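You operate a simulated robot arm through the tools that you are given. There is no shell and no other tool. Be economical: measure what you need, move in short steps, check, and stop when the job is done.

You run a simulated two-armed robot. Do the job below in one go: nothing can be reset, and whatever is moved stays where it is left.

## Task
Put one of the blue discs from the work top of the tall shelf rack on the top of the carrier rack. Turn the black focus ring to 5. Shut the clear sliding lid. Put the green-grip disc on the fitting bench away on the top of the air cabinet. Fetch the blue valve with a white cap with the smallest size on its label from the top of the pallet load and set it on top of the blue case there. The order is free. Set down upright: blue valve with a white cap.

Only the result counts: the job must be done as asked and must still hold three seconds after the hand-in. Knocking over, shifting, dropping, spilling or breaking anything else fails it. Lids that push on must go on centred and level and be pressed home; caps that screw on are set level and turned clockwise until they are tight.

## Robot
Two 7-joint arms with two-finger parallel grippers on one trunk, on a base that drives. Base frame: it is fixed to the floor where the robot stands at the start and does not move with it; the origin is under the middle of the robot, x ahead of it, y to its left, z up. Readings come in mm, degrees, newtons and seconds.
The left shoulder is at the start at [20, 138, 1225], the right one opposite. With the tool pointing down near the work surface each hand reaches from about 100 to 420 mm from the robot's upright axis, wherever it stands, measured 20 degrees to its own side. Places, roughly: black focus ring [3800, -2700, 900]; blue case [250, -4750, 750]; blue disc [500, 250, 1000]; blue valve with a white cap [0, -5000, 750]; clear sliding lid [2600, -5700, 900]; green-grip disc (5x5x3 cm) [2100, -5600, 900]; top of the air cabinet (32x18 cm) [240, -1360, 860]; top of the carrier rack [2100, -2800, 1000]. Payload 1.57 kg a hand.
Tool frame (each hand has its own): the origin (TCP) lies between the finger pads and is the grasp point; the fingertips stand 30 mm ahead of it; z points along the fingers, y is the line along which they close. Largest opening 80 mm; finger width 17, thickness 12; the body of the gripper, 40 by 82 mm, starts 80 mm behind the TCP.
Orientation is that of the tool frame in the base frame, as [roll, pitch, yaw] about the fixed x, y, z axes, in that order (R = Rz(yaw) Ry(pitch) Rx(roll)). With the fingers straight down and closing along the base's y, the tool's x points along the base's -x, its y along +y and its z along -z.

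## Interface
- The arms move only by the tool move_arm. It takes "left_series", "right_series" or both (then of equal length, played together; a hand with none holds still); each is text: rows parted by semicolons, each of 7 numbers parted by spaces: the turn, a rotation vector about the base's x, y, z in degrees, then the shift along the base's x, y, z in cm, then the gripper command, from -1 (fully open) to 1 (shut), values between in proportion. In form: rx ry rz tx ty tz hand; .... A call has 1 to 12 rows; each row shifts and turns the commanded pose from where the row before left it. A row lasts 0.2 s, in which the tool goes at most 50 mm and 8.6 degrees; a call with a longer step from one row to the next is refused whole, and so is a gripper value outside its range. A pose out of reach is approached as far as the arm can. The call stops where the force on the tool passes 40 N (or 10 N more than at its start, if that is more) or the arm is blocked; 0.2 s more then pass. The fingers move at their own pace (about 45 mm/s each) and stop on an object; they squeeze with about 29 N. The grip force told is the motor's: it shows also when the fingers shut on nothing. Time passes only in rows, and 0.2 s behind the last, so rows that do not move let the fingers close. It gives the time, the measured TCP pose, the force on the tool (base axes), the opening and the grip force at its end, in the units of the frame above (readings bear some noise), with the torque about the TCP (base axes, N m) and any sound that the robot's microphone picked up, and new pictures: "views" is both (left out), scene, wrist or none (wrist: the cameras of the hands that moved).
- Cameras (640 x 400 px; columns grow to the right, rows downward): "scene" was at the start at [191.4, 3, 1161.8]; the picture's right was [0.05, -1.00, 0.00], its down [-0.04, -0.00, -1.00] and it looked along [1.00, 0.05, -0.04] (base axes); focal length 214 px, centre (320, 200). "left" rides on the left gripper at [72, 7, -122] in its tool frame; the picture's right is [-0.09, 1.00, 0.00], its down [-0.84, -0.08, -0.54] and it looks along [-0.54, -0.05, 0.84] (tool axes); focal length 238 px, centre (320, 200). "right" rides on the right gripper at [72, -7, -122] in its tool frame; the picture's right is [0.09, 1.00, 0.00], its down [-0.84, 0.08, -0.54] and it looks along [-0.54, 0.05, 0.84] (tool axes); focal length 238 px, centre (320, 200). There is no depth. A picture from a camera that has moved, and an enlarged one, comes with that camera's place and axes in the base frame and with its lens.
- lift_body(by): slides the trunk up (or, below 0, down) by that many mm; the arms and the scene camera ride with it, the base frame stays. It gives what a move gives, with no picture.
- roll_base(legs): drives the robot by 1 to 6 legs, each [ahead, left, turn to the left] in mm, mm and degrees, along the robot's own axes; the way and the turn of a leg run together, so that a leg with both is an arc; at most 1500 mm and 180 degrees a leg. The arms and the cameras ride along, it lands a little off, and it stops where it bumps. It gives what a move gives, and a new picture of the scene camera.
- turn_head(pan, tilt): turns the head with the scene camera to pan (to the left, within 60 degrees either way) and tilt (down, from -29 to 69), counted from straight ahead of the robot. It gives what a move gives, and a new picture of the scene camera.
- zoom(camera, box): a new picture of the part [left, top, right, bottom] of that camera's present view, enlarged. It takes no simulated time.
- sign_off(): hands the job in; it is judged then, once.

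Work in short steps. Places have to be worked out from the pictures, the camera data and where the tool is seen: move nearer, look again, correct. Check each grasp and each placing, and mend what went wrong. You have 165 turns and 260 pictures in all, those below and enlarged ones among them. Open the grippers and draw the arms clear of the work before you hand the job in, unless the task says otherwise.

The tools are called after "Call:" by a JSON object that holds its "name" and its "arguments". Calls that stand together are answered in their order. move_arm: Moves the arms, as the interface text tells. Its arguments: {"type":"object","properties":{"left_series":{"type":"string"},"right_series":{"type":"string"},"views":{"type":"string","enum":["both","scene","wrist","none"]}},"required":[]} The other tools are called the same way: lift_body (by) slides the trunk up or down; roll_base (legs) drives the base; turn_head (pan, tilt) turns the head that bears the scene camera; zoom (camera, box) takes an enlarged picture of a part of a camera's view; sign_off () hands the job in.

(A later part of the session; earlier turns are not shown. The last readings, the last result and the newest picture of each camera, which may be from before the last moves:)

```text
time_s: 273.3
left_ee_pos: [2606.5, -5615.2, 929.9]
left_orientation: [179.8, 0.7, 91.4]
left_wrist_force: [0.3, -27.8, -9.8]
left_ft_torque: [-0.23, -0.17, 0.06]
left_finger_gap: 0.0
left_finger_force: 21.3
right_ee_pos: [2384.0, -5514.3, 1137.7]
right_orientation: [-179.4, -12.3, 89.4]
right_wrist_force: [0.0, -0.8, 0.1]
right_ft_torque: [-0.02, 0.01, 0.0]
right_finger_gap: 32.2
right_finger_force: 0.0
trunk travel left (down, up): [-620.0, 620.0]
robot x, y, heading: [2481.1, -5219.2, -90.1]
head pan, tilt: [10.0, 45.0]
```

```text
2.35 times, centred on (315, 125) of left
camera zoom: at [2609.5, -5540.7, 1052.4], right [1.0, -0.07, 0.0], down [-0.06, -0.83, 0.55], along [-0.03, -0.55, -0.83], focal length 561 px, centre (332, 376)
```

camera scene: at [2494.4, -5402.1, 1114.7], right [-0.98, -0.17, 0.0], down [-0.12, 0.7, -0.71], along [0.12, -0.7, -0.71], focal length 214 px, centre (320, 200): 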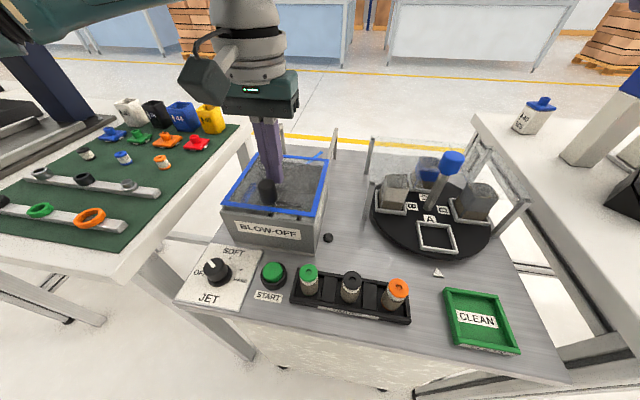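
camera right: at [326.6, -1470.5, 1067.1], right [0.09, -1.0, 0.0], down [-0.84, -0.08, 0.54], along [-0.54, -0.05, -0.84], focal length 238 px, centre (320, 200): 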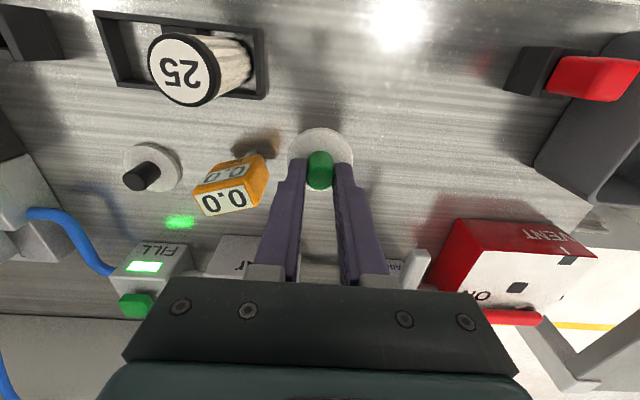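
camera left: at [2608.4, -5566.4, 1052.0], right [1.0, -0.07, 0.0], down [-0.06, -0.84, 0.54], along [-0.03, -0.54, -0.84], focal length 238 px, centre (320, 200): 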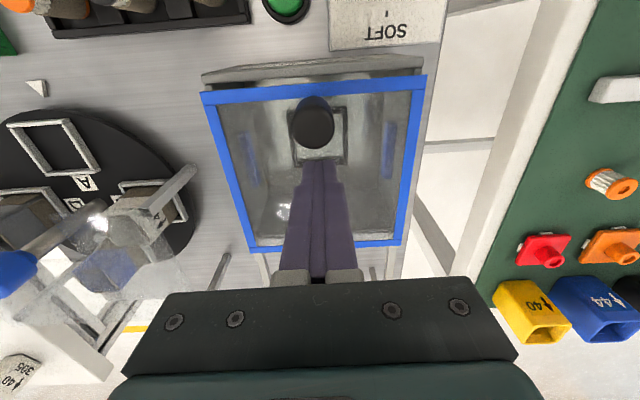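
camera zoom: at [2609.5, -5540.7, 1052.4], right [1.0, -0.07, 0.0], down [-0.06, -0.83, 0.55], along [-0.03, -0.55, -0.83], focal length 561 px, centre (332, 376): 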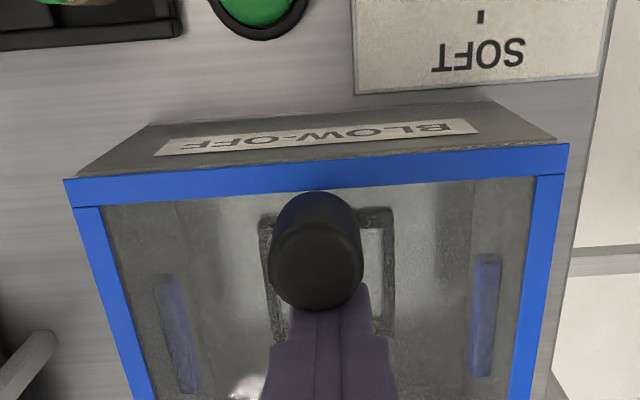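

It is at its end stop (28 N, no more movement). I back off, rise, and draw the arm clear, then view the lid.

Call:
{"name": "move_arm", "arguments": {"left_series": "0 0 0 0 -1 0 1; 0 0 0 0 0 4.5 1; 0 0 0 0 0 4.5 1; 0 0 0 0 4 3 1; 0 0 0 0 4.8 0 1; 0 0 0 0 4.8 0 1", "views": "none"}}

Call:
{"name": "roll_base", "arguments": {"legs": [[-350, 0, 0]]}}

Call:
{"name": "zoom", "arguments": {"camera": "scene", "box": [220, 60, 400, 200]}}

```text
time_s: 274.7
left_ee_pos: [2607.4, -5478.3, 1047.2]
left_orientation: [179.7, 0.1, 91.4]
left_wrist_force: [-1.1, -0.2, -0.8]
left_ft_torque: [-0.01, 0.02, 0.01]
left_finger_gap: 0.0
left_finger_force: 21.1
right_ee_pos: [2383.5, -5510.9, 1136.3]
right_orientation: [-179.5, -12.8, 89.5]
right_wrist_force: [0.8, 0.1, 0.4]
right_ft_torque: [-0.05, 0.01, 0.0]
right_finger_gap: 32.0
right_finger_force: 0.3
trunk travel left (down, up): [-620.0, 620.0]
robot x, y, heading: [2482.4, -5218.7, -90.2]
head pan, tilt: [10.0, 45.0]
```

```text
time_s: 277.0
left_ee_pos: [2607.2, -5122.8, 1047.9]
left_orientation: [179.8, 0.1, 91.2]
left_wrist_force: [0.4, -0.4, 0.1]
left_ft_torque: [0.02, 0.0, 0.02]
left_finger_gap: 0.1
left_finger_force: 21.4
right_ee_pos: [2384.2, -5152.3, 1136.3]
right_orientation: [-179.5, -12.8, 89.3]
right_wrist_force: [0.5, 0.2, 0.3]
right_ft_torque: [0.0, 0.01, 0.0]
right_finger_gap: 31.8
right_finger_force: 0.0
trunk travel left (down, up): [-620.0, 620.0]
robot x, y, heading: [2477.4, -4860.6, -90.1]
head pan, tilt: [10.0, 45.0]
camera scene: at [2494.3, -5044.7, 1114.7], right [-0.99, -0.17, 0.0], down [-0.12, 0.7, -0.71], along [0.12, -0.7, -0.71], focal length 214 px, centre (320, 200)
```

scene: 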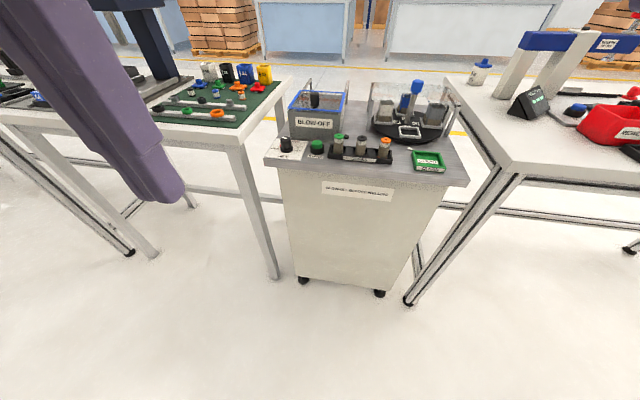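

```text
2.86 times, centred on (310, 130) of scene
camera zoom: at [2494.3, -5044.7, 1114.7], right [-0.99, -0.17, 0.0], down [-0.12, 0.7, -0.71], along [0.12, -0.7, -0.71], focal length 613 px, centre (349, 400)
```

zoom: 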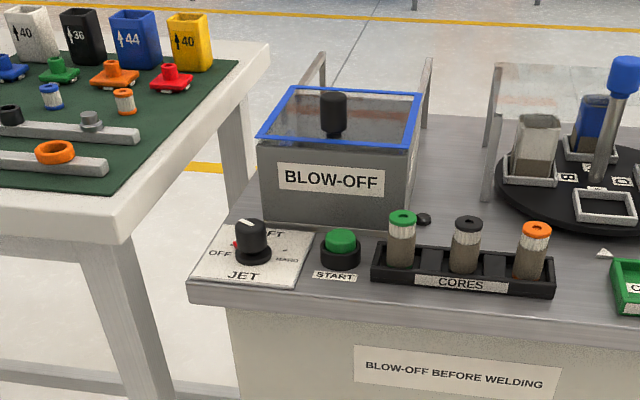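

The lid is fully shut. Now the focus ring near [3800,−2700]: I turn to the east and look north-east.

Call:
{"name": "roll_base", "arguments": {"legs": [[-100, 0, 90], [500, 0, 0]]}}

Call:
{"name": "turn_head", "arguments": {"pan": 45, "tilt": 15}}

```text
time_s: 283.9
left_ee_pos: [3166.6, -4642.7, 1046.9]
left_orientation: [179.8, 0.1, -176.3]
left_wrist_force: [1.2, -0.7, -0.1]
left_ft_torque: [0.01, -0.01, -0.02]
left_finger_gap: 0.1
left_finger_force: 20.5
right_ee_pos: [3206.1, -4863.1, 1135.7]
right_orientation: [-179.4, -12.8, -178.1]
right_wrist_force: [-0.6, -0.1, 0.0]
right_ft_torque: [-0.01, 0.0, 0.02]
right_finger_gap: 32.2
right_finger_force: 0.0
trunk travel left (down, up): [-620.0, 620.0]
robot x, y, heading: [2912.9, -4779.3, 2.6]
head pan, tilt: [10.0, 45.0]
camera scene: at [3093.1, -4760.6, 1114.7], right [0.21, -0.98, 0.0], down [-0.69, -0.15, -0.71], along [0.69, 0.15, -0.71], focal length 214 px, centre (320, 200)
```

scene: 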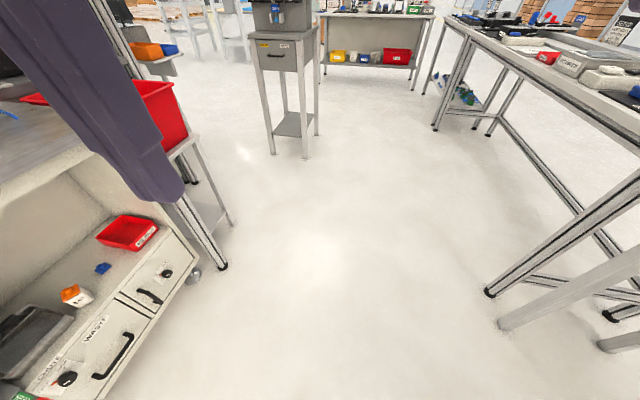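

```text
time_s: 284.9
left_ee_pos: [3166.9, -4642.7, 1047.4]
left_orientation: [179.8, 0.0, -176.4]
left_wrist_force: [-0.1, 0.4, 0.1]
left_ft_torque: [-0.01, 0.0, 0.0]
left_finger_gap: 0.2
left_finger_force: 21.3
right_ee_pos: [3206.5, -4863.7, 1136.8]
right_orientation: [-179.5, -12.6, -178.2]
right_wrist_force: [-0.6, 0.0, -0.5]
right_ft_torque: [-0.01, -0.01, 0.0]
right_finger_gap: 32.1
right_finger_force: 0.1
trunk travel left (down, up): [-620.0, 620.0]
robot x, y, heading: [2913.6, -4782.8, 2.3]
head pan, tilt: [45.0, 15.0]
camera scene: at [3076.9, -4709.4, 1161.4], right [0.74, -0.68, 0.0], down [-0.18, -0.19, -0.97], along [0.65, 0.71, -0.26], focal length 214 px, centre (320, 200)
```

scene: 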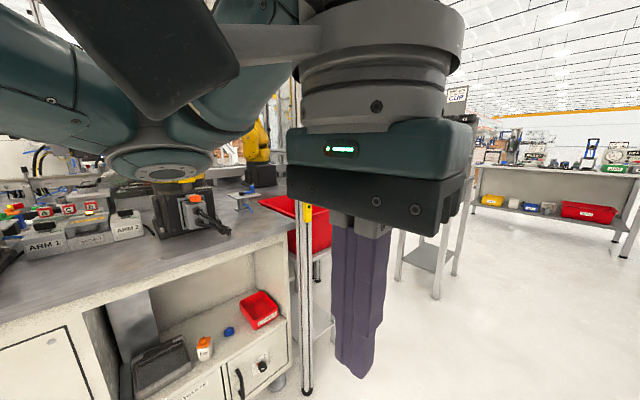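

The cell's south-east corner is at about (3540,−4100), with a passage to its east. I go to x≈4100 and face north.

Call:
{"name": "roll_base", "arguments": {"legs": [[1200, 0, -2.3], [0, 0, 90]]}}

Call:
{"name": "turn_head", "arguments": {"pan": 0, "tilt": 12}}

```text
time_s: 294.7
left_ee_pos: [3976.1, -4492.1, 1047.2]
left_orientation: [179.8, 0.0, -88.7]
left_wrist_force: [-0.2, -0.7, -0.1]
left_ft_torque: [-0.01, -0.01, -0.01]
left_finger_gap: 0.0
left_finger_force: 21.1
right_ee_pos: [4200.1, -4462.1, 1136.5]
right_orientation: [-179.4, -12.7, -90.7]
right_wrist_force: [-0.4, -0.4, 0.3]
right_ft_torque: [-0.02, -0.01, 0.01]
right_finger_gap: 31.7
right_finger_force: 0.1
trunk travel left (down, up): [-620.0, 620.0]
robot x, y, heading: [4103.7, -4751.8, 89.7]
head pan, tilt: [45.0, 15.0]
camera scene: at [4038.2, -4587.4, 1161.5], right [0.71, 0.71, 0.0], down [0.18, -0.18, -0.97], along [-0.68, 0.68, -0.26], focal length 214 px, centre (320, 200)
```

scene: 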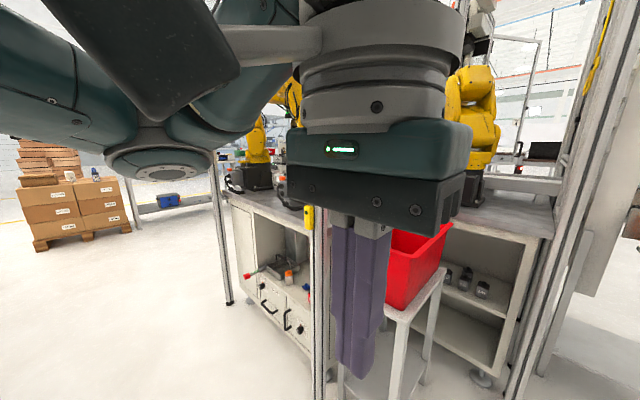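

```text
time_s: 295.8
left_ee_pos: [3976.0, -4492.2, 1047.2]
left_orientation: [179.8, 0.1, -88.8]
left_wrist_force: [0.0, -1.2, -0.5]
left_ft_torque: [0.02, -0.02, -0.03]
left_finger_gap: 0.3
left_finger_force: 21.8
right_ee_pos: [4198.8, -4462.3, 1136.5]
right_orientation: [-179.5, -12.7, -90.7]
right_wrist_force: [0.1, 0.0, -0.5]
right_ft_torque: [0.0, 0.02, 0.02]
right_finger_gap: 32.2
right_finger_force: 0.1
trunk travel left (down, up): [-620.0, 620.0]
robot x, y, heading: [4103.5, -4750.3, 89.7]
head pan, tilt: [0.0, 12.0]
camera scene: at [4104.2, -4560.4, 1166.4], right [1.0, 0.0, 0.0], down [0.0, -0.21, -0.98], along [0.0, 0.98, -0.21], focal length 214 px, centre (320, 200)
```

scene: 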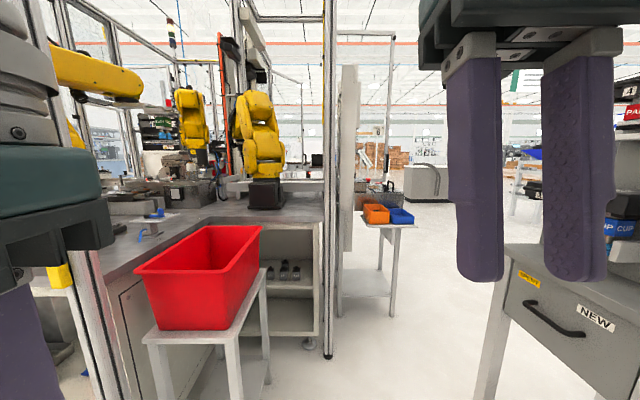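

The cell extends to x≈4150 here, with a small bin table at (4200–4640,−3200). I raise the trunk for an overview to find the focus ring.

Call:
{"name": "lift_body", "arguments": {"by": 550}}

Call:
{"name": "turn_head", "arguments": {"pan": 10, "tilt": 22}}

Call:
{"name": "zoom", "arguments": {"camera": "scene", "box": [200, 60, 480, 260]}}

```text
refused: 550 is not a number from -400 to 400
```

```text
time_s: 296.6
left_ee_pos: [3976.1, -4492.3, 1047.5]
left_orientation: [179.7, 0.0, -88.8]
left_wrist_force: [-0.5, 0.0, -1.0]
left_ft_torque: [0.03, -0.01, 0.02]
left_finger_gap: 0.2
left_finger_force: 21.2
right_ee_pos: [4198.5, -4463.0, 1136.0]
right_orientation: [-179.5, -12.6, -90.6]
right_wrist_force: [0.3, 0.2, -0.2]
right_ft_torque: [0.02, -0.03, 0.01]
right_finger_gap: 31.9
right_finger_force: 0.0
trunk travel left (down, up): [-620.0, 620.0]
robot x, y, heading: [4102.2, -4753.3, 89.8]
head pan, tilt: [10.0, 22.0]
camera scene: at [4088.2, -4562.2, 1150.2], right [0.99, 0.17, 0.0], down [0.06, -0.37, -0.93], along [-0.16, 0.91, -0.37], focal length 214 px, centre (320, 200)
```

scene: 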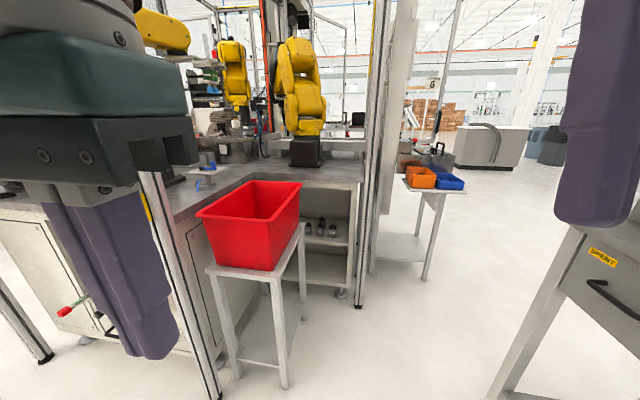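

```text
2.00 times, centred on (340, 160) of scene
camera zoom: at [4088.2, -4562.2, 1150.2], right [0.99, 0.17, 0.0], down [0.06, -0.37, -0.93], along [-0.16, 0.91, -0.37], focal length 429 px, centre (280, 280)
```

zoom: 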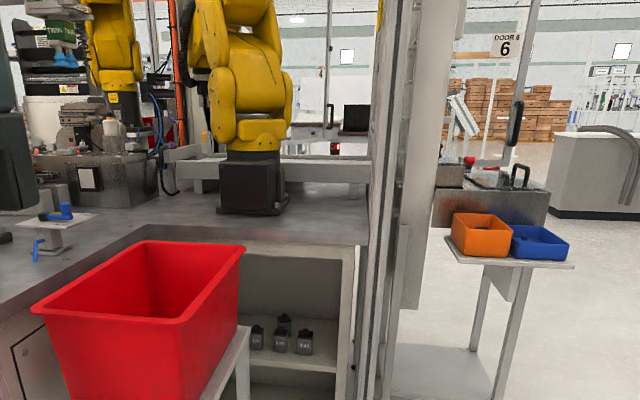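

I raise the trunk within the limit for the overview.

Call:
{"name": "lift_body", "arguments": {"by": 400}}

Call:
{"name": "roll_base", "arguments": {"legs": [[600, -280, 0]]}}

Call:
{"name": "turn_head", "arguments": {"pan": 18, "tilt": 30}}

```text
time_s: 300.4
left_ee_pos: [3976.2, -4491.7, 1446.5]
left_orientation: [179.7, 0.1, -88.8]
left_wrist_force: [-0.2, 0.5, -0.3]
left_ft_torque: [0.01, 0.01, 0.01]
left_finger_gap: 0.2
left_finger_force: 21.2
right_ee_pos: [4200.0, -4461.2, 1535.7]
right_orientation: [-179.5, -12.7, -90.7]
right_wrist_force: [0.1, 0.7, -0.9]
right_ft_torque: [0.0, -0.02, 0.02]
right_finger_gap: 31.9
right_finger_force: 0.0
trunk travel left (down, up): [-1020.0, 220.0]
robot x, y, heading: [4106.3, -4750.8, 89.8]
head pan, tilt: [10.0, 22.0]
```

```text
time_s: 304.0
left_ee_pos: [4253.6, -3895.2, 1447.3]
left_orientation: [179.8, 0.1, -88.6]
left_wrist_force: [-0.4, 0.0, 0.1]
left_ft_torque: [-0.02, 0.0, 0.01]
left_finger_gap: 0.0
left_finger_force: 21.2
right_ee_pos: [4477.4, -3864.8, 1535.0]
right_orientation: [-179.5, -12.7, -90.6]
right_wrist_force: [0.3, -0.9, 0.0]
right_ft_torque: [-0.03, -0.01, 0.03]
right_finger_gap: 32.0
right_finger_force: 0.1
trunk travel left (down, up): [-1020.0, 220.0]
robot x, y, heading: [4381.2, -4153.4, 90.3]
head pan, tilt: [10.0, 22.0]
camera scene: at [4366.6, -3964.7, 1550.1], right [0.98, 0.17, 0.0], down [0.07, -0.37, -0.93], along [-0.16, 0.91, -0.37], focal length 214 px, centre (320, 200)
```

scene: 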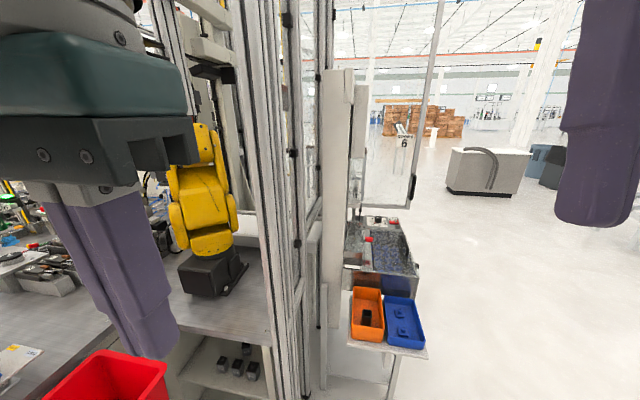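

```text
time_s: 304.7
left_ee_pos: [4255.3, -3895.0, 1448.0]
left_orientation: [179.8, 0.0, -88.7]
left_wrist_force: [0.0, -0.1, -0.6]
left_ft_torque: [0.0, 0.02, 0.01]
left_finger_gap: 0.1
left_finger_force: 21.6
right_ee_pos: [4477.9, -3864.0, 1535.5]
right_orientation: [-179.5, -12.7, -90.5]
right_wrist_force: [0.4, 0.4, 0.2]
right_ft_torque: [0.02, -0.02, 0.0]
right_finger_gap: 31.9
right_finger_force: 0.2
trunk travel left (down, up): [-1020.0, 220.0]
robot x, y, heading: [4379.7, -4156.0, 90.0]
head pan, tilt: [18.0, 30.0]
camera scene: at [4354.8, -3970.0, 1537.3], right [0.95, 0.31, 0.0], down [0.15, -0.47, -0.87], along [-0.27, 0.82, -0.5], focal length 214 px, centre (320, 200)
```

scene: 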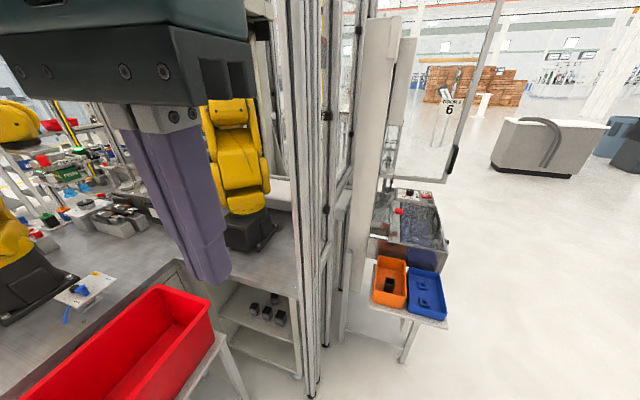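

A clear door stands open on the cell's north-east side. I look right for the way around the bin table.

Call:
{"name": "turn_head", "arguments": {"pan": -35, "tilt": 45}}

```text
time_s: 305.9
left_ee_pos: [4254.6, -3894.9, 1447.1]
left_orientation: [179.7, 0.1, -88.5]
left_wrist_force: [0.2, -0.7, -0.6]
left_ft_torque: [-0.01, 0.0, 0.03]
left_finger_gap: 0.0
left_finger_force: 21.3
right_ee_pos: [4477.2, -3863.5, 1537.3]
right_orientation: [-179.5, -12.7, -90.5]
right_wrist_force: [-0.6, 0.1, -0.2]
right_ft_torque: [-0.04, -0.03, -0.01]
right_finger_gap: 32.1
right_finger_force: 0.0
trunk travel left (down, up): [-1020.0, 220.0]
robot x, y, heading: [4379.2, -4155.3, 90.2]
head pan, tilt: [-35.0, 45.0]
camera scene: at [4429.3, -3989.3, 1514.7], right [0.82, -0.57, 0.0], down [-0.4, -0.58, -0.71], along [0.4, 0.58, -0.71], focal length 214 px, centre (320, 200)
```

scene: 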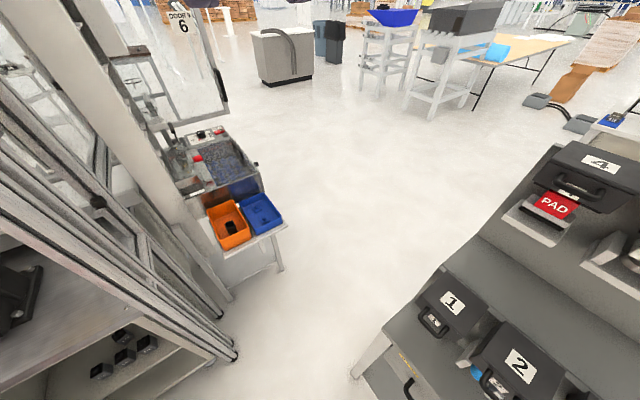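

The gap between the tool stand (4660,−3960) and the bin table (4617,−3190) is wide enough. I turn east, slip through it, and go on along x≈5150.

Call:
{"name": "roll_base", "arguments": {"legs": [[0, 0, -90], [70, 515, 0], [700, 60, 0], [0, 0, 90]]}}

Call:
{"name": "turn_head", "arguments": {"pan": 45, "tilt": 25}}

```text
time_s: 311.7
left_ee_pos: [4716.5, -3775.9, 1447.3]
left_orientation: [179.9, 0.1, -179.2]
left_wrist_force: [-0.5, -0.8, -0.3]
left_ft_torque: [0.02, 0.0, 0.05]
left_finger_gap: 0.0
left_finger_force: 21.2
right_ee_pos: [4746.1, -3999.5, 1537.9]
right_orientation: [-179.4, -12.7, 179.1]
right_wrist_force: [-0.3, -1.1, 0.3]
right_ft_torque: [0.02, -0.01, -0.02]
right_finger_gap: 32.2
right_finger_force: 0.1
trunk travel left (down, up): [-1020.0, 220.0]
robot x, y, heading: [4454.9, -3901.8, -0.4]
head pan, tilt: [-35.0, 45.0]
stopped in leg 2: the robot was blocked; the commanded pose is now the measured one
camera scene: at [4624.2, -3951.5, 1514.6], right [-0.58, -0.82, 0.0], down [-0.58, 0.41, -0.71], along [0.58, -0.41, -0.71], focal length 214 px, centre (320, 200)
```

scene: 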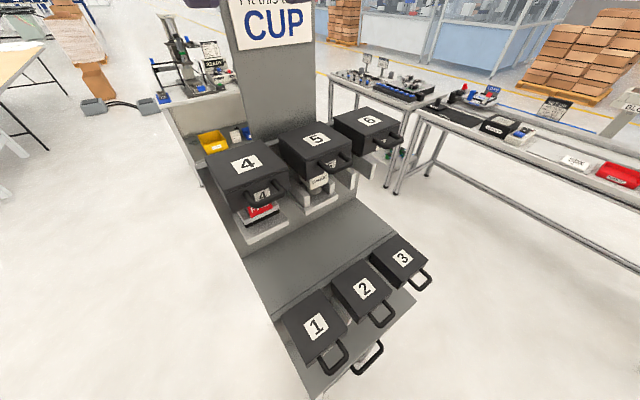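

```text
time_s: 313.2
left_ee_pos: [4717.1, -3776.3, 1447.0]
left_orientation: [179.9, 0.2, -179.0]
left_wrist_force: [0.4, 0.2, -0.2]
left_ft_torque: [-0.02, -0.02, -0.03]
left_finger_gap: 0.2
left_finger_force: 21.7
right_ee_pos: [4746.8, -3999.0, 1537.4]
right_orientation: [-179.4, -12.6, 179.1]
right_wrist_force: [0.5, -0.3, 0.8]
right_ft_torque: [-0.01, 0.03, 0.01]
right_finger_gap: 31.9
right_finger_force: 0.0
trunk travel left (down, up): [-1020.0, 220.0]
robot x, y, heading: [4457.3, -3899.5, 0.0]
head pan, tilt: [45.0, 25.0]
camera scene: at [4623.7, -3839.6, 1545.5], right [0.7, -0.71, 0.0], down [-0.3, -0.3, -0.91], along [0.65, 0.64, -0.42], focal length 214 px, centre (320, 200)
```

scene: 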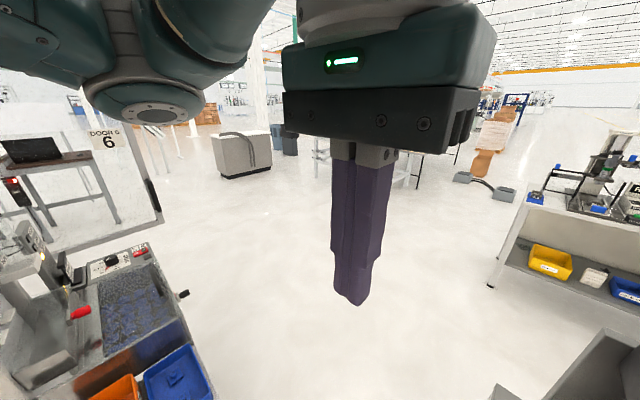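

My base seems to have touched the stand's leg (half-width about 205 mm). I back away west, then go north and through.

Call:
{"name": "roll_base", "arguments": {"legs": [[-80, 0, 0], [0, 290, 0], [780, 60, 0], [0, 0, 90]]}}

Call:
{"name": "turn_head", "arguments": {"pan": 45, "tilt": 25}}

```text
time_s: 313.9
left_ee_pos: [4716.0, -3778.3, 1447.2]
left_orientation: [179.7, 0.1, -179.4]
left_wrist_force: [0.2, -0.1, 0.3]
left_ft_torque: [0.03, 0.01, -0.02]
left_finger_gap: 0.2
left_finger_force: 21.4
right_ee_pos: [4744.5, -4002.2, 1536.6]
right_orientation: [-179.6, -12.8, 178.9]
right_wrist_force: [0.5, -0.7, 0.2]
right_ft_torque: [0.0, 0.02, 0.0]
right_finger_gap: 32.0
right_finger_force: 0.1
trunk travel left (down, up): [-1020.0, 220.0]
robot x, y, heading: [4457.4, -3900.6, -0.3]
head pan, tilt: [45.0, 25.0]
stopped in leg 1: the robot was blocked; the commanded pose is now the measured one
camera scene: at [4622.0, -3841.2, 1545.4], right [0.7, -0.71, 0.0], down [-0.3, -0.3, -0.91], along [0.65, 0.63, -0.42], focal length 214 px, centre (320, 200)
```

scene: 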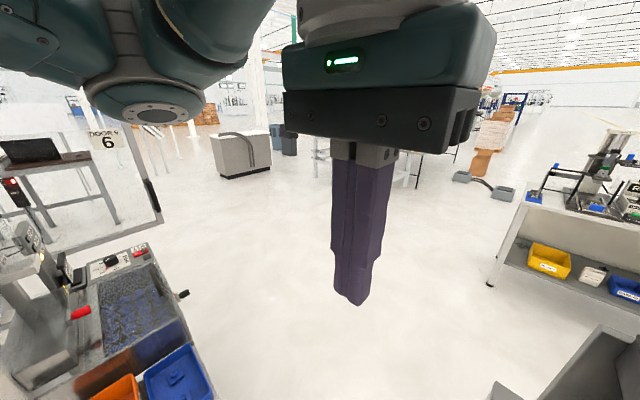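

```text
time_s: 314.5
left_ee_pos: [4717.0, -3777.9, 1447.7]
left_orientation: [179.8, 0.0, -179.5]
left_wrist_force: [0.7, -0.2, 0.6]
left_ft_torque: [0.0, -0.03, 0.0]
left_finger_gap: 0.0
left_finger_force: 21.5
right_ee_pos: [4745.0, -4001.6, 1536.7]
right_orientation: [-179.4, -12.8, 179.0]
right_wrist_force: [0.8, -0.4, -0.5]
right_ft_torque: [-0.03, -0.02, 0.02]
right_finger_gap: 32.0
right_finger_force: 0.1
trunk travel left (down, up): [-1020.0, 220.0]
robot x, y, heading: [4456.9, -3900.9, -0.6]
head pan, tilt: [45.0, 25.0]
camera scene: at [4622.0, -3841.2, 1545.3], right [0.7, -0.71, 0.0], down [-0.3, -0.3, -0.91], along [0.65, 0.63, -0.42], focal length 214 px, centre (320, 200)
```

scene: 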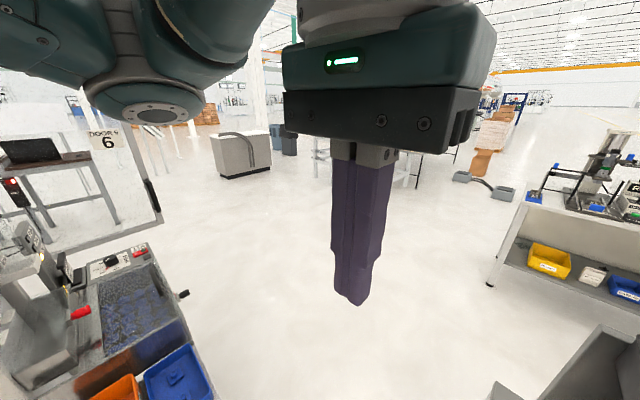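

Blocked to the north-west, so it is my rear-left elbow against the cell post. I step away, turn to face south-east so the elbows clear, and then pass.

Call:
{"name": "roll_base", "arguments": {"legs": [[20, -60, 0], [0, 0, -50]]}}

```text
time_s: 317.7
left_ee_pos: [4738.0, -4080.3, 1446.6]
left_orientation: [179.7, 0.1, 130.8]
left_wrist_force: [0.3, 0.3, 0.2]
left_ft_torque: [-0.03, -0.03, -0.02]
left_finger_gap: 0.1
left_finger_force: 21.0
right_ee_pos: [4584.9, -4246.6, 1536.3]
right_orientation: [-179.5, -12.8, 129.0]
right_wrist_force: [-0.3, 0.0, 0.6]
right_ft_torque: [0.02, -0.01, 0.01]
right_finger_gap: 31.8
right_finger_force: 0.0
trunk travel left (down, up): [-1020.0, 220.0]
robot x, y, heading: [4478.7, -3964.3, -50.6]
head pan, tilt: [45.0, 25.0]
camera scene: at [4630.8, -4049.9, 1545.3], right [-0.09, -1.0, 0.0], down [-0.42, 0.04, -0.91], along [0.9, -0.09, -0.42], focal length 214 px, centre (320, 200)
```

scene: 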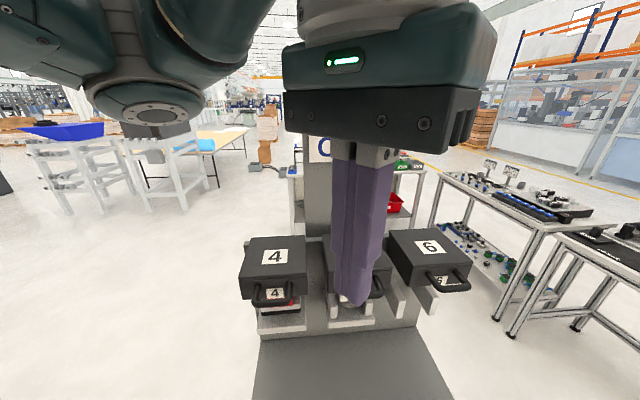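

I now slide north and then east in world terms.

Call:
{"name": "roll_base", "arguments": {"legs": [[-268, 194, 0], [385, 564, 0]]}}

```text
time_s: 319.9
left_ee_pos: [4723.4, -3774.2, 1447.8]
left_orientation: [179.8, 0.2, 131.9]
left_wrist_force: [-0.1, 0.7, 0.4]
left_ft_torque: [-0.03, -0.01, -0.02]
left_finger_gap: 0.1
left_finger_force: 21.3
right_ee_pos: [4573.0, -3941.8, 1535.8]
right_orientation: [-179.5, -12.8, 130.2]
right_wrist_force: [1.0, 0.2, -0.3]
right_ft_torque: [-0.01, 0.01, -0.03]
right_finger_gap: 31.9
right_finger_force: 0.0
trunk travel left (down, up): [-1020.0, 220.0]
robot x, y, heading: [4459.4, -3658.7, -49.0]
head pan, tilt: [45.0, 25.0]
stopped in leg 1: the robot was blocked; the commanded pose is now the measured one
camera scene: at [4616.0, -3744.4, 1545.1], right [-0.08, -1.0, 0.0], down [-0.42, 0.03, -0.91], along [0.9, -0.07, -0.42], focal length 214 px, centre (320, 200)
```

scene: 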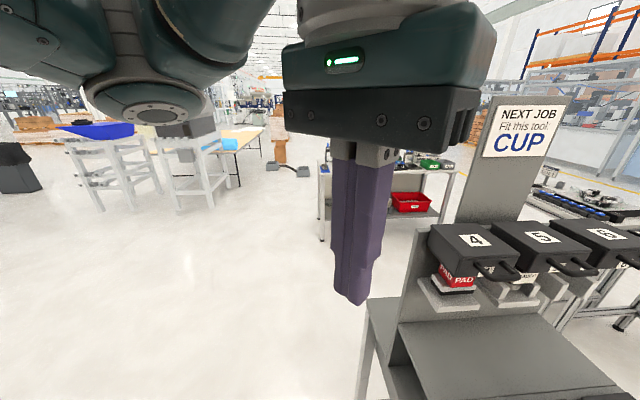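

Nearly there; now east.

Call:
{"name": "roll_base", "arguments": {"legs": [[440, 510, 0], [0, 0, 139]]}}

Call:
{"name": "turn_head", "arguments": {"pan": 55, "tilt": 25}}

```text
time_s: 329.4
left_ee_pos: [5002.3, -3407.4, 1446.2]
left_orientation: [179.8, 0.2, -88.1]
left_wrist_force: [-0.3, -0.8, 0.5]
left_ft_torque: [-0.02, 0.01, -0.01]
left_finger_gap: 0.0
left_finger_force: 21.5
right_ee_pos: [5224.8, -3374.0, 1535.8]
right_orientation: [-179.5, -12.9, -89.9]
right_wrist_force: [-0.2, 0.8, -0.4]
right_ft_torque: [-0.02, 0.0, 0.02]
right_finger_gap: 32.0
right_finger_force: 0.0
trunk travel left (down, up): [-1020.0, 220.0]
robot x, y, heading: [5133.7, -3666.8, 90.7]
head pan, tilt: [45.0, 25.0]
camera scene: at [5066.6, -3502.1, 1545.3], right [0.7, 0.72, 0.0], down [0.3, -0.3, -0.91], along [-0.65, 0.63, -0.42], focal length 214 px, centre (320, 200)
```

scene: 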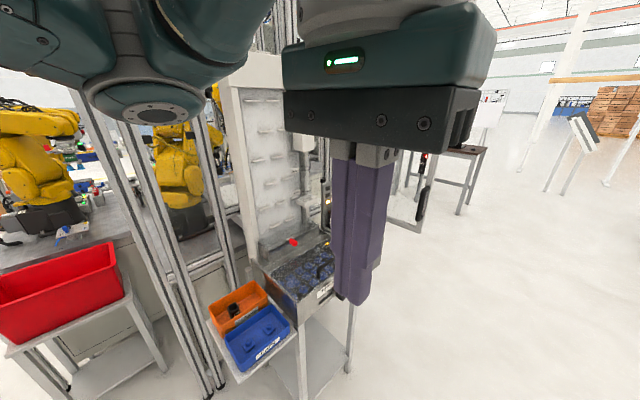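

```text
time_s: 330.1
left_ee_pos: [5003.0, -3408.5, 1447.2]
left_orientation: [179.7, 0.1, -87.9]
left_wrist_force: [0.4, 0.1, -0.2]
left_ft_torque: [-0.01, -0.01, -0.03]
left_finger_gap: 0.0
left_finger_force: 21.8
right_ee_pos: [5225.7, -3373.6, 1535.2]
right_orientation: [-179.5, -12.8, -89.8]
right_wrist_force: [-0.5, 0.0, -0.1]
right_ft_torque: [-0.01, 0.01, 0.03]
right_finger_gap: 31.8
right_finger_force: 0.1
trunk travel left (down, up): [-1020.0, 220.0]
robot x, y, heading: [5131.8, -3663.4, 90.6]
head pan, tilt: [55.0, 25.0]
camera scene: at [5056.5, -3514.4, 1545.3], right [0.56, 0.83, 0.0], down [0.35, -0.24, -0.91], along [-0.75, 0.51, -0.42], focal length 214 px, centre (320, 200)
```

scene: 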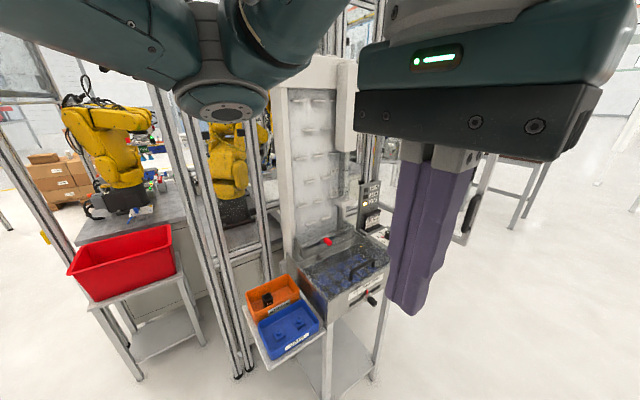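

I go north past the door's free end, keeping wide, and look west.

Call:
{"name": "roll_base", "arguments": {"legs": [[1000, -200, 0], [500, 0, 0]]}}

Call:
{"name": "turn_head", "arguments": {"pan": 60, "tilt": 28}}

```text
time_s: 337.9
left_ee_pos: [5165.6, -1909.1, 1447.2]
left_orientation: [179.7, 0.0, -87.5]
left_wrist_force: [-0.4, 0.3, -0.1]
left_ft_torque: [0.01, -0.02, 0.0]
left_finger_gap: 0.0
left_finger_force: 20.9
right_ee_pos: [5388.9, -1874.2, 1536.2]
right_orientation: [-179.5, -12.8, -89.2]
right_wrist_force: [0.5, 0.7, -0.2]
right_ft_torque: [0.01, -0.02, 0.03]
right_finger_gap: 32.3
right_finger_force: 0.0
trunk travel left (down, up): [-1020.0, 220.0]
robot x, y, heading: [5303.6, -2165.7, 91.3]
head pan, tilt: [55.0, 25.0]
camera scene: at [5220.9, -2015.4, 1545.3], right [0.56, 0.83, 0.0], down [0.35, -0.23, -0.91], along [-0.75, 0.5, -0.42], focal length 214 px, centre (320, 200)
```

scene: 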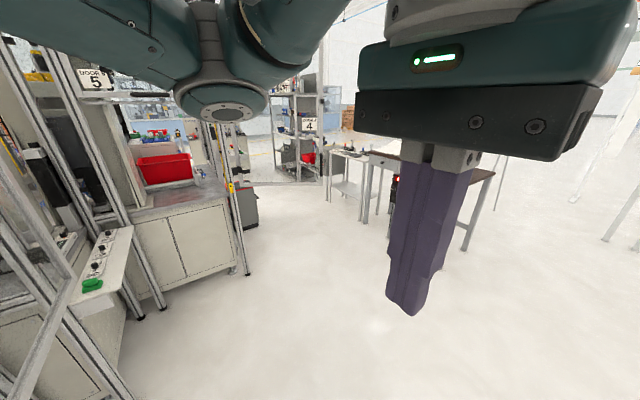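

```text
time_s: 338.6
left_ee_pos: [5165.7, -1909.3, 1448.5]
left_orientation: [179.8, 0.0, -87.5]
left_wrist_force: [0.6, 0.9, -0.9]
left_ft_torque: [0.0, 0.03, 0.0]
left_finger_gap: 0.2
left_finger_force: 20.9
right_ee_pos: [5389.3, -1872.9, 1536.1]
right_orientation: [-179.5, -12.8, -89.2]
right_wrist_force: [0.6, -0.1, 0.1]
right_ft_torque: [0.02, 0.02, 0.0]
right_finger_gap: 32.0
right_finger_force: 0.1
trunk travel left (down, up): [-1020.0, 220.0]
robot x, y, heading: [5300.9, -2166.4, 91.6]
head pan, tilt: [60.0, 28.0]
camera scene: at [5217.6, -2022.7, 1540.5], right [0.48, 0.88, 0.0], down [0.41, -0.23, -0.88], along [-0.77, 0.42, -0.47], focal length 214 px, centre (320, 200)
```

scene: 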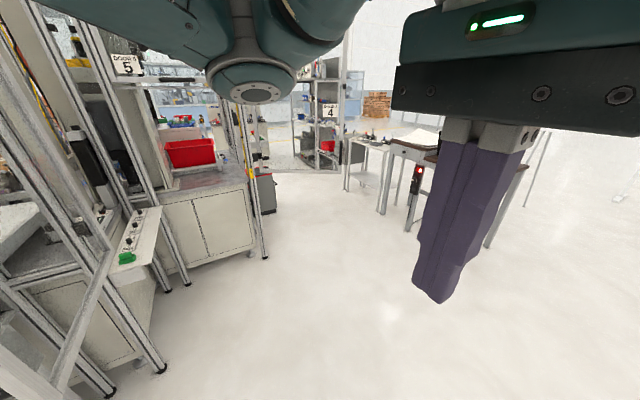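

The cell's north side has an opening between posts (4174,−2577) and (3547,−2423); the ring should be there. I go round to the north and face south at x≈3900.

Call:
{"name": "roll_base", "arguments": {"legs": [[500, 0, 0], [0, 0, 178], [0, -1400, 0]]}}

Call:
{"name": "turn_head", "arguments": {"pan": 0, "tilt": 30}}

```text
time_s: 354.9
left_ee_pos: [4047.1, -1936.9, 1447.3]
left_orientation: [179.7, 0.1, 93.0]
left_wrist_force: [-1.3, 0.8, 0.4]
left_ft_torque: [0.03, -0.09, -0.03]
left_finger_gap: 0.0
left_finger_force: 21.1
right_ee_pos: [3825.4, -1975.4, 1535.2]
right_orientation: [-179.6, -12.8, 91.3]
right_wrist_force: [-0.8, 0.4, 0.0]
right_ft_torque: [0.0, -0.1, -0.05]
right_finger_gap: 32.0
right_finger_force: 0.0
trunk travel left (down, up): [-1020.0, 220.0]
robot x, y, heading: [3911.8, -1680.9, -88.1]
head pan, tilt: [60.0, 28.0]
stopped in leg 3: the robot was blocked; the commanded pose is now the measured one
camera scene: at [3996.2, -1827.6, 1540.7], right [-0.47, -0.88, 0.0], down [-0.41, 0.22, -0.88], along [0.78, -0.42, -0.47], focal length 214 px, centre (320, 200)
```

scene: 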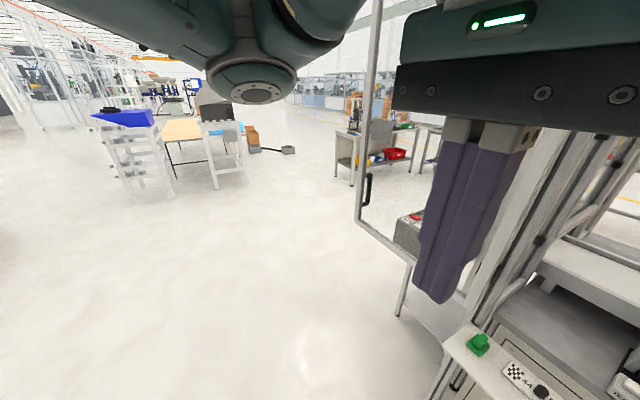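

```text
time_s: 356.2
left_ee_pos: [4047.6, -1938.2, 1446.6]
left_orientation: [179.6, 0.2, 93.0]
left_wrist_force: [0.8, 0.2, 0.3]
left_ft_torque: [0.02, 0.04, -0.01]
left_finger_gap: 0.1
left_finger_force: 20.9
right_ee_pos: [3824.5, -1975.5, 1536.5]
right_orientation: [-179.7, -12.7, 91.4]
right_wrist_force: [-0.6, -0.1, 0.4]
right_ft_torque: [0.02, 0.04, 0.0]
right_finger_gap: 32.4
right_finger_force: 0.1
trunk travel left (down, up): [-1020.0, 220.0]
robot x, y, heading: [3912.6, -1682.4, -88.1]
head pan, tilt: [0.0, 30.0]
camera scene: at [3918.8, -1875.6, 1537.8], right [-1.0, -0.03, 0.0], down [-0.01, 0.5, -0.87], along [0.03, -0.87, -0.5], focal length 214 px, centre (320, 200)
```

scene: 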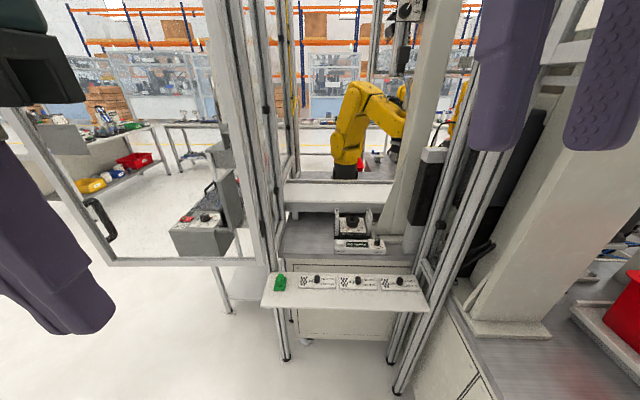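

I see the station: a control panel, a small black-dial device behind it and a camera on a column. I zoom in.

Call:
{"name": "zoom", "arguments": {"camera": "scene", "box": [250, 190, 450, 320]}}

Call:
{"name": "zoom", "arguments": {"camera": "scene", "box": [310, 0, 510, 130]}}

```text
3.08 times, centred on (350, 255) of scene
camera zoom: at [3918.8, -1875.6, 1537.8], right [-1.0, -0.03, 0.0], down [-0.01, 0.5, -0.87], along [0.03, -0.87, -0.5], focal length 660 px, centre (228, 31)
```

zoom: 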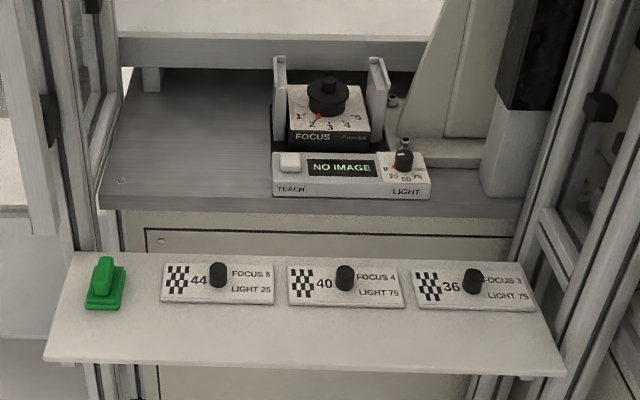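

```text
3.08 times, centred on (410, 65) of scene
camera zoom: at [3918.8, -1875.6, 1537.8], right [-1.0, -0.03, 0.0], down [-0.01, 0.5, -0.87], along [0.03, -0.87, -0.5], focal length 660 px, centre (43, 615)
```

zoom: 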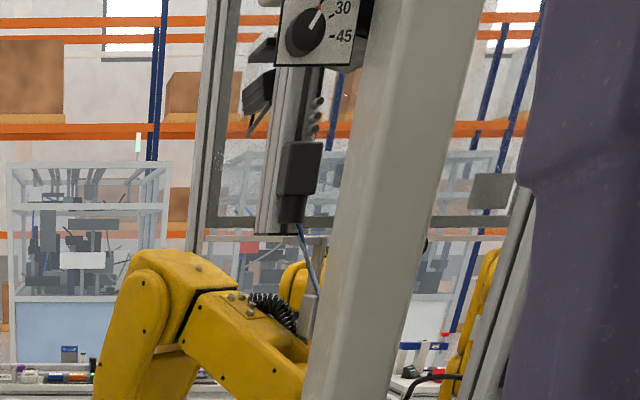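

The FOCUS unit with its black ring is at about (3792,−2735), behind a shelf whose front edge is at y≈−2361, so I need a long reach. I lower the trunk and test how far the right arm can extend tool-down, here in free space.

Call:
{"name": "lift_body", "arguments": {"by": -400}}

Call:
{"name": "move_arm", "arguments": {"right_series": "-4.3 0 0 0 -3 0 -1; -4.3 0 0 0 -4 0 -1; -4.1 -0.7 0 0 -4 0 -1; 0 0 0 0 -4.5 0 -1; 0 0 0 0 -4.5 0 -1; 0 0 0 0 -4.5 0 -1; 0 0 0 0 -4 0 -1", "views": "scene"}}

```text
time_s: 360.0
left_ee_pos: [4047.3, -1940.4, 1048.7]
left_orientation: [179.8, 0.2, 92.9]
left_wrist_force: [0.4, -0.2, -0.1]
left_ft_torque: [-0.03, -0.01, 0.0]
left_finger_gap: 0.0
left_finger_force: 21.2
right_ee_pos: [3824.4, -1976.2, 1137.1]
right_orientation: [-179.8, -12.7, 91.2]
right_wrist_force: [0.8, 0.4, 0.2]
right_ft_torque: [0.0, 0.0, 0.0]
right_finger_gap: 32.0
right_finger_force: 0.0
trunk travel left (down, up): [-620.0, 620.0]
robot x, y, heading: [3912.9, -1679.6, -88.3]
head pan, tilt: [0.0, 30.0]
```

```text
time_s: 361.6
left_ee_pos: [4047.8, -1938.0, 1047.2]
left_orientation: [179.6, 0.1, 92.9]
left_wrist_force: [-0.2, 0.3, 0.1]
left_ft_torque: [0.01, 0.01, 0.0]
left_finger_gap: 0.0
left_finger_force: 21.3
right_ee_pos: [3794.7, -2153.0, 1098.9]
right_orientation: [-179.8, -1.8, 91.2]
right_wrist_force: [-0.2, 0.1, -0.2]
right_ft_torque: [0.01, -0.02, -0.01]
right_finger_gap: 80.0
right_finger_force: 0.1
right hand out of reach, approached as far as the arm can: row 5, 6, 7
trunk travel left (down, up): [-620.0, 620.0]
robot x, y, heading: [3913.7, -1684.1, -88.4]
head pan, tilt: [0.0, 30.0]
camera scene: at [3919.4, -1874.4, 1137.4], right [-1.0, -0.03, 0.0], down [-0.01, 0.5, -0.87], along [0.03, -0.87, -0.5], focal length 214 px, centre (320, 200)
```

scene: 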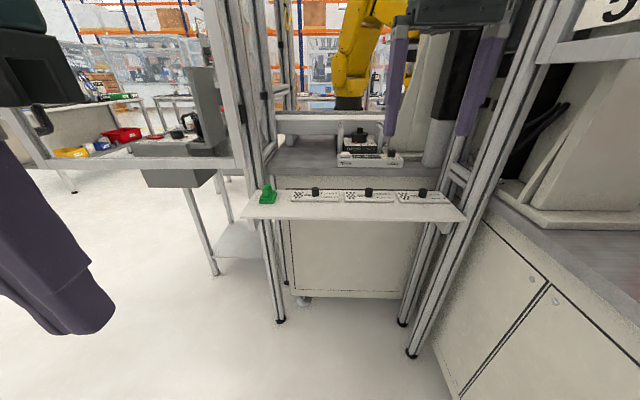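

Max reach ahead is about 470 mm. The ring re-triangulates to (3796,−2697), top ≈956, and the shelf to z≈790, edge y≈−2363. I roll ahead cautiously between the posts and watch.

Call:
{"name": "roll_base", "arguments": {"legs": [[30, 25, 0], [320, 0, -1.5]]}}

Call:
{"name": "turn_head", "arguments": {"pan": -10, "tilt": 35}}

```text
time_s: 364.2
left_ee_pos: [4069.6, -2285.9, 1046.8]
left_orientation: [179.7, 0.0, 91.5]
left_wrist_force: [0.6, 0.5, 0.3]
left_ft_torque: [-0.01, 0.01, -0.01]
left_finger_gap: 0.0
left_finger_force: 21.7
right_ee_pos: [3810.5, -2494.7, 1100.1]
right_orientation: [-179.5, -1.8, 89.7]
right_wrist_force: [0.2, -0.4, -0.4]
right_ft_torque: [0.02, -0.03, 0.0]
right_finger_gap: 79.9
right_finger_force: 0.0
trunk travel left (down, up): [-620.0, 620.0]
robot x, y, heading: [3941.0, -2028.8, -89.5]
head pan, tilt: [0.0, 30.0]
camera scene: at [3943.3, -2219.9, 1137.3], right [-1.0, 0.0, 0.0], down [0.0, 0.5, -0.87], along [0.0, -0.87, -0.5], focal length 214 px, centre (320, 200)
```

scene: 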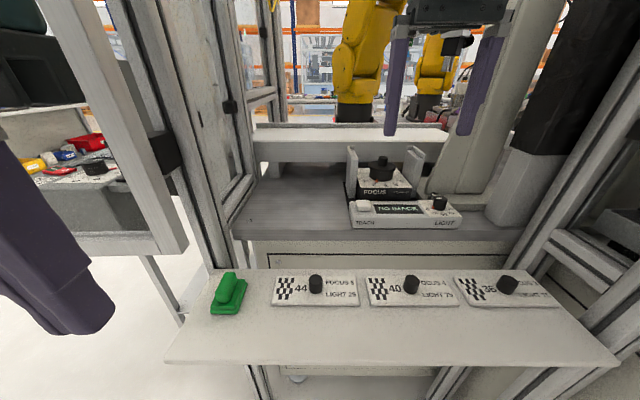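

```text
time_s: 364.9
left_ee_pos: [4070.4, -2285.8, 1046.1]
left_orientation: [179.8, 0.0, 91.5]
left_wrist_force: [-0.1, 0.4, 0.8]
left_ft_torque: [0.04, 0.01, -0.01]
left_finger_gap: 0.3
left_finger_force: 21.6
right_ee_pos: [3810.2, -2494.0, 1098.4]
right_orientation: [-179.4, -2.1, 89.7]
right_wrist_force: [-0.1, -0.3, -1.0]
right_ft_torque: [0.03, -0.02, 0.04]
right_finger_gap: 80.3
right_finger_force: 0.1
trunk travel left (down, up): [-620.0, 620.0]
robot x, y, heading: [3942.0, -2026.6, -89.5]
head pan, tilt: [-10.0, 35.0]
camera scene: at [3928.0, -2216.2, 1129.5], right [-0.99, 0.17, 0.0], down [0.1, 0.57, -0.82], along [-0.14, -0.81, -0.57], focal length 214 px, centre (320, 200)
```

scene: 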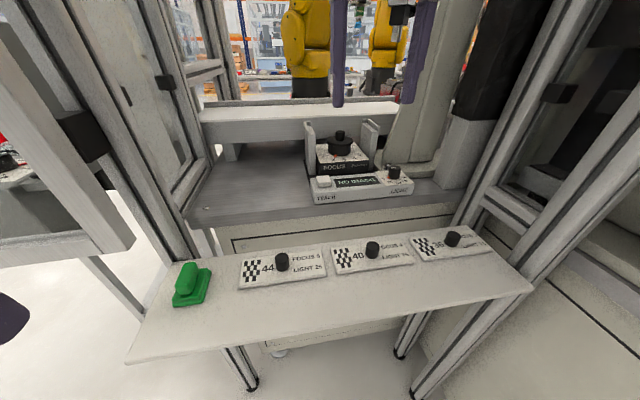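

No bump. I zoom on the focus scale to read it, then continue ahead.

Call:
{"name": "zoom", "arguments": {"camera": "scene", "box": [290, 110, 420, 210]}}

Call:
{"name": "roll_base", "arguments": {"legs": [[100, 0, 0], [90, 0, 0]]}}

```text
4.00 times, centred on (355, 160) of scene
camera zoom: at [3928.0, -2216.2, 1129.5], right [-0.99, 0.17, 0.0], down [0.1, 0.57, -0.82], along [-0.14, -0.81, -0.57], focal length 858 px, centre (180, 360)
```

zoom: 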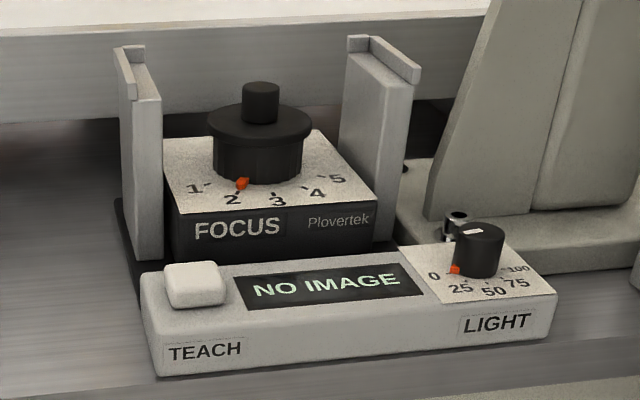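

```text
time_s: 366.8
left_ee_pos: [4097.4, -2428.9, 1043.5]
left_orientation: [179.2, -0.5, 89.7]
left_wrist_force: [1.5, -0.4, -0.2]
left_ft_torque: [-0.03, 0.13, -0.02]
left_finger_gap: 0.0
left_finger_force: 21.6
right_ee_pos: [3853.7, -2655.3, 1084.6]
right_orientation: [179.6, -3.2, 91.8]
right_wrist_force: [2.2, 0.0, -0.4]
right_ft_torque: [-0.05, 0.11, -0.02]
right_finger_gap: 80.0
right_finger_force: 0.2
trunk travel left (down, up): [-620.0, 620.0]
robot x, y, heading: [3950.9, -2197.4, -87.9]
head pan, tilt: [-10.0, 35.0]
stopped in leg 2: the robot was blocked; the commanded pose is now the measured one
camera scene: at [3961.4, -2373.9, 1123.5], right [-0.99, 0.14, -0.01], down [0.09, 0.58, -0.81], along [-0.1, -0.8, -0.59], focal length 214 px, centre (320, 200)
```

scene: 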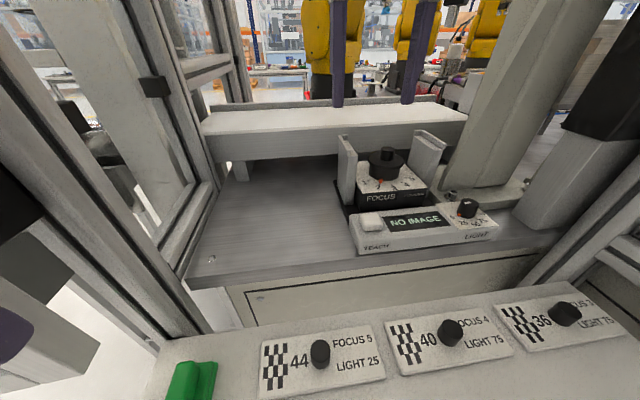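

The scale runs 1–5 counter-clockwise (about 29° a step), and the pointer stands near 2. The base got to y≈−2197, but the right arm rubs on the west side. I pull the left hand inward, then shift the base east a little and go on.

Call:
{"name": "move_arm", "arguments": {"left_series": "0 0 0 -4 0 0 1; 0 0 0 -4 0 0 1; 0 0 0 -3 0 0 1", "views": "none"}}

Call:
{"name": "roll_base", "arguments": {"legs": [[-25, 0, -2], [0, 45, 0], [60, 0, 0]]}}

```text
time_s: 367.6
left_ee_pos: [4066.4, -2434.4, 1037.4]
left_orientation: [175.4, 0.5, 99.5]
left_wrist_force: [-0.7, -0.4, -0.2]
left_ft_torque: [0.0, 0.03, 0.0]
left_finger_gap: 0.0
left_finger_force: 21.9
right_ee_pos: [3868.9, -2643.4, 1083.4]
right_orientation: [179.5, -3.8, 93.5]
right_wrist_force: [1.3, 0.3, -0.4]
right_ft_torque: [0.01, 0.07, 0.01]
right_finger_gap: 80.0
right_finger_force: 0.1
trunk travel left (down, up): [-620.0, 620.0]
robot x, y, heading: [3952.2, -2193.3, -86.2]
head pan, tilt: [-10.0, 35.0]
stopped in row 3 (left hand): the force on the tool passed its limit at 60 N (the readings are from after the stop); the commanded pose is now the measured one
```

```text
time_s: 368.7
left_ee_pos: [4037.0, -2428.9, 1037.8]
left_orientation: [176.2, 0.9, 95.8]
left_wrist_force: [3.5, 1.1, -0.2]
left_ft_torque: [-0.15, 0.32, -0.24]
left_finger_gap: 0.0
left_finger_force: 21.0
right_ee_pos: [3832.0, -2630.3, 1093.5]
right_orientation: [-179.4, -2.7, 90.9]
right_wrist_force: [-0.2, -0.8, -0.1]
right_ft_torque: [0.01, 0.03, 0.0]
right_finger_gap: 79.9
right_finger_force: 0.1
trunk travel left (down, up): [-620.0, 620.0]
robot x, y, heading: [3954.8, -2165.5, -88.5]
head pan, tilt: [-10.0, 35.0]
stopped in leg 2: the force on the tool passed its limit at 51 N (the readings are from after the stop); the commanded pose is now the measured one
camera scene: at [3943.3, -2349.9, 1127.5], right [-0.99, 0.15, 0.0], down [0.09, 0.58, -0.81], along [-0.13, -0.8, -0.58], focal length 214 px, centre (320, 200)
```

scene: 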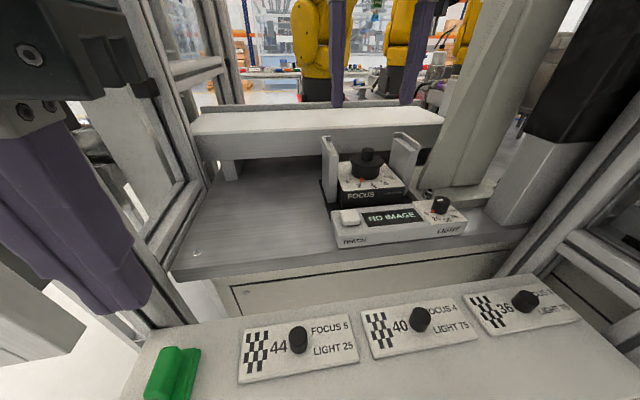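

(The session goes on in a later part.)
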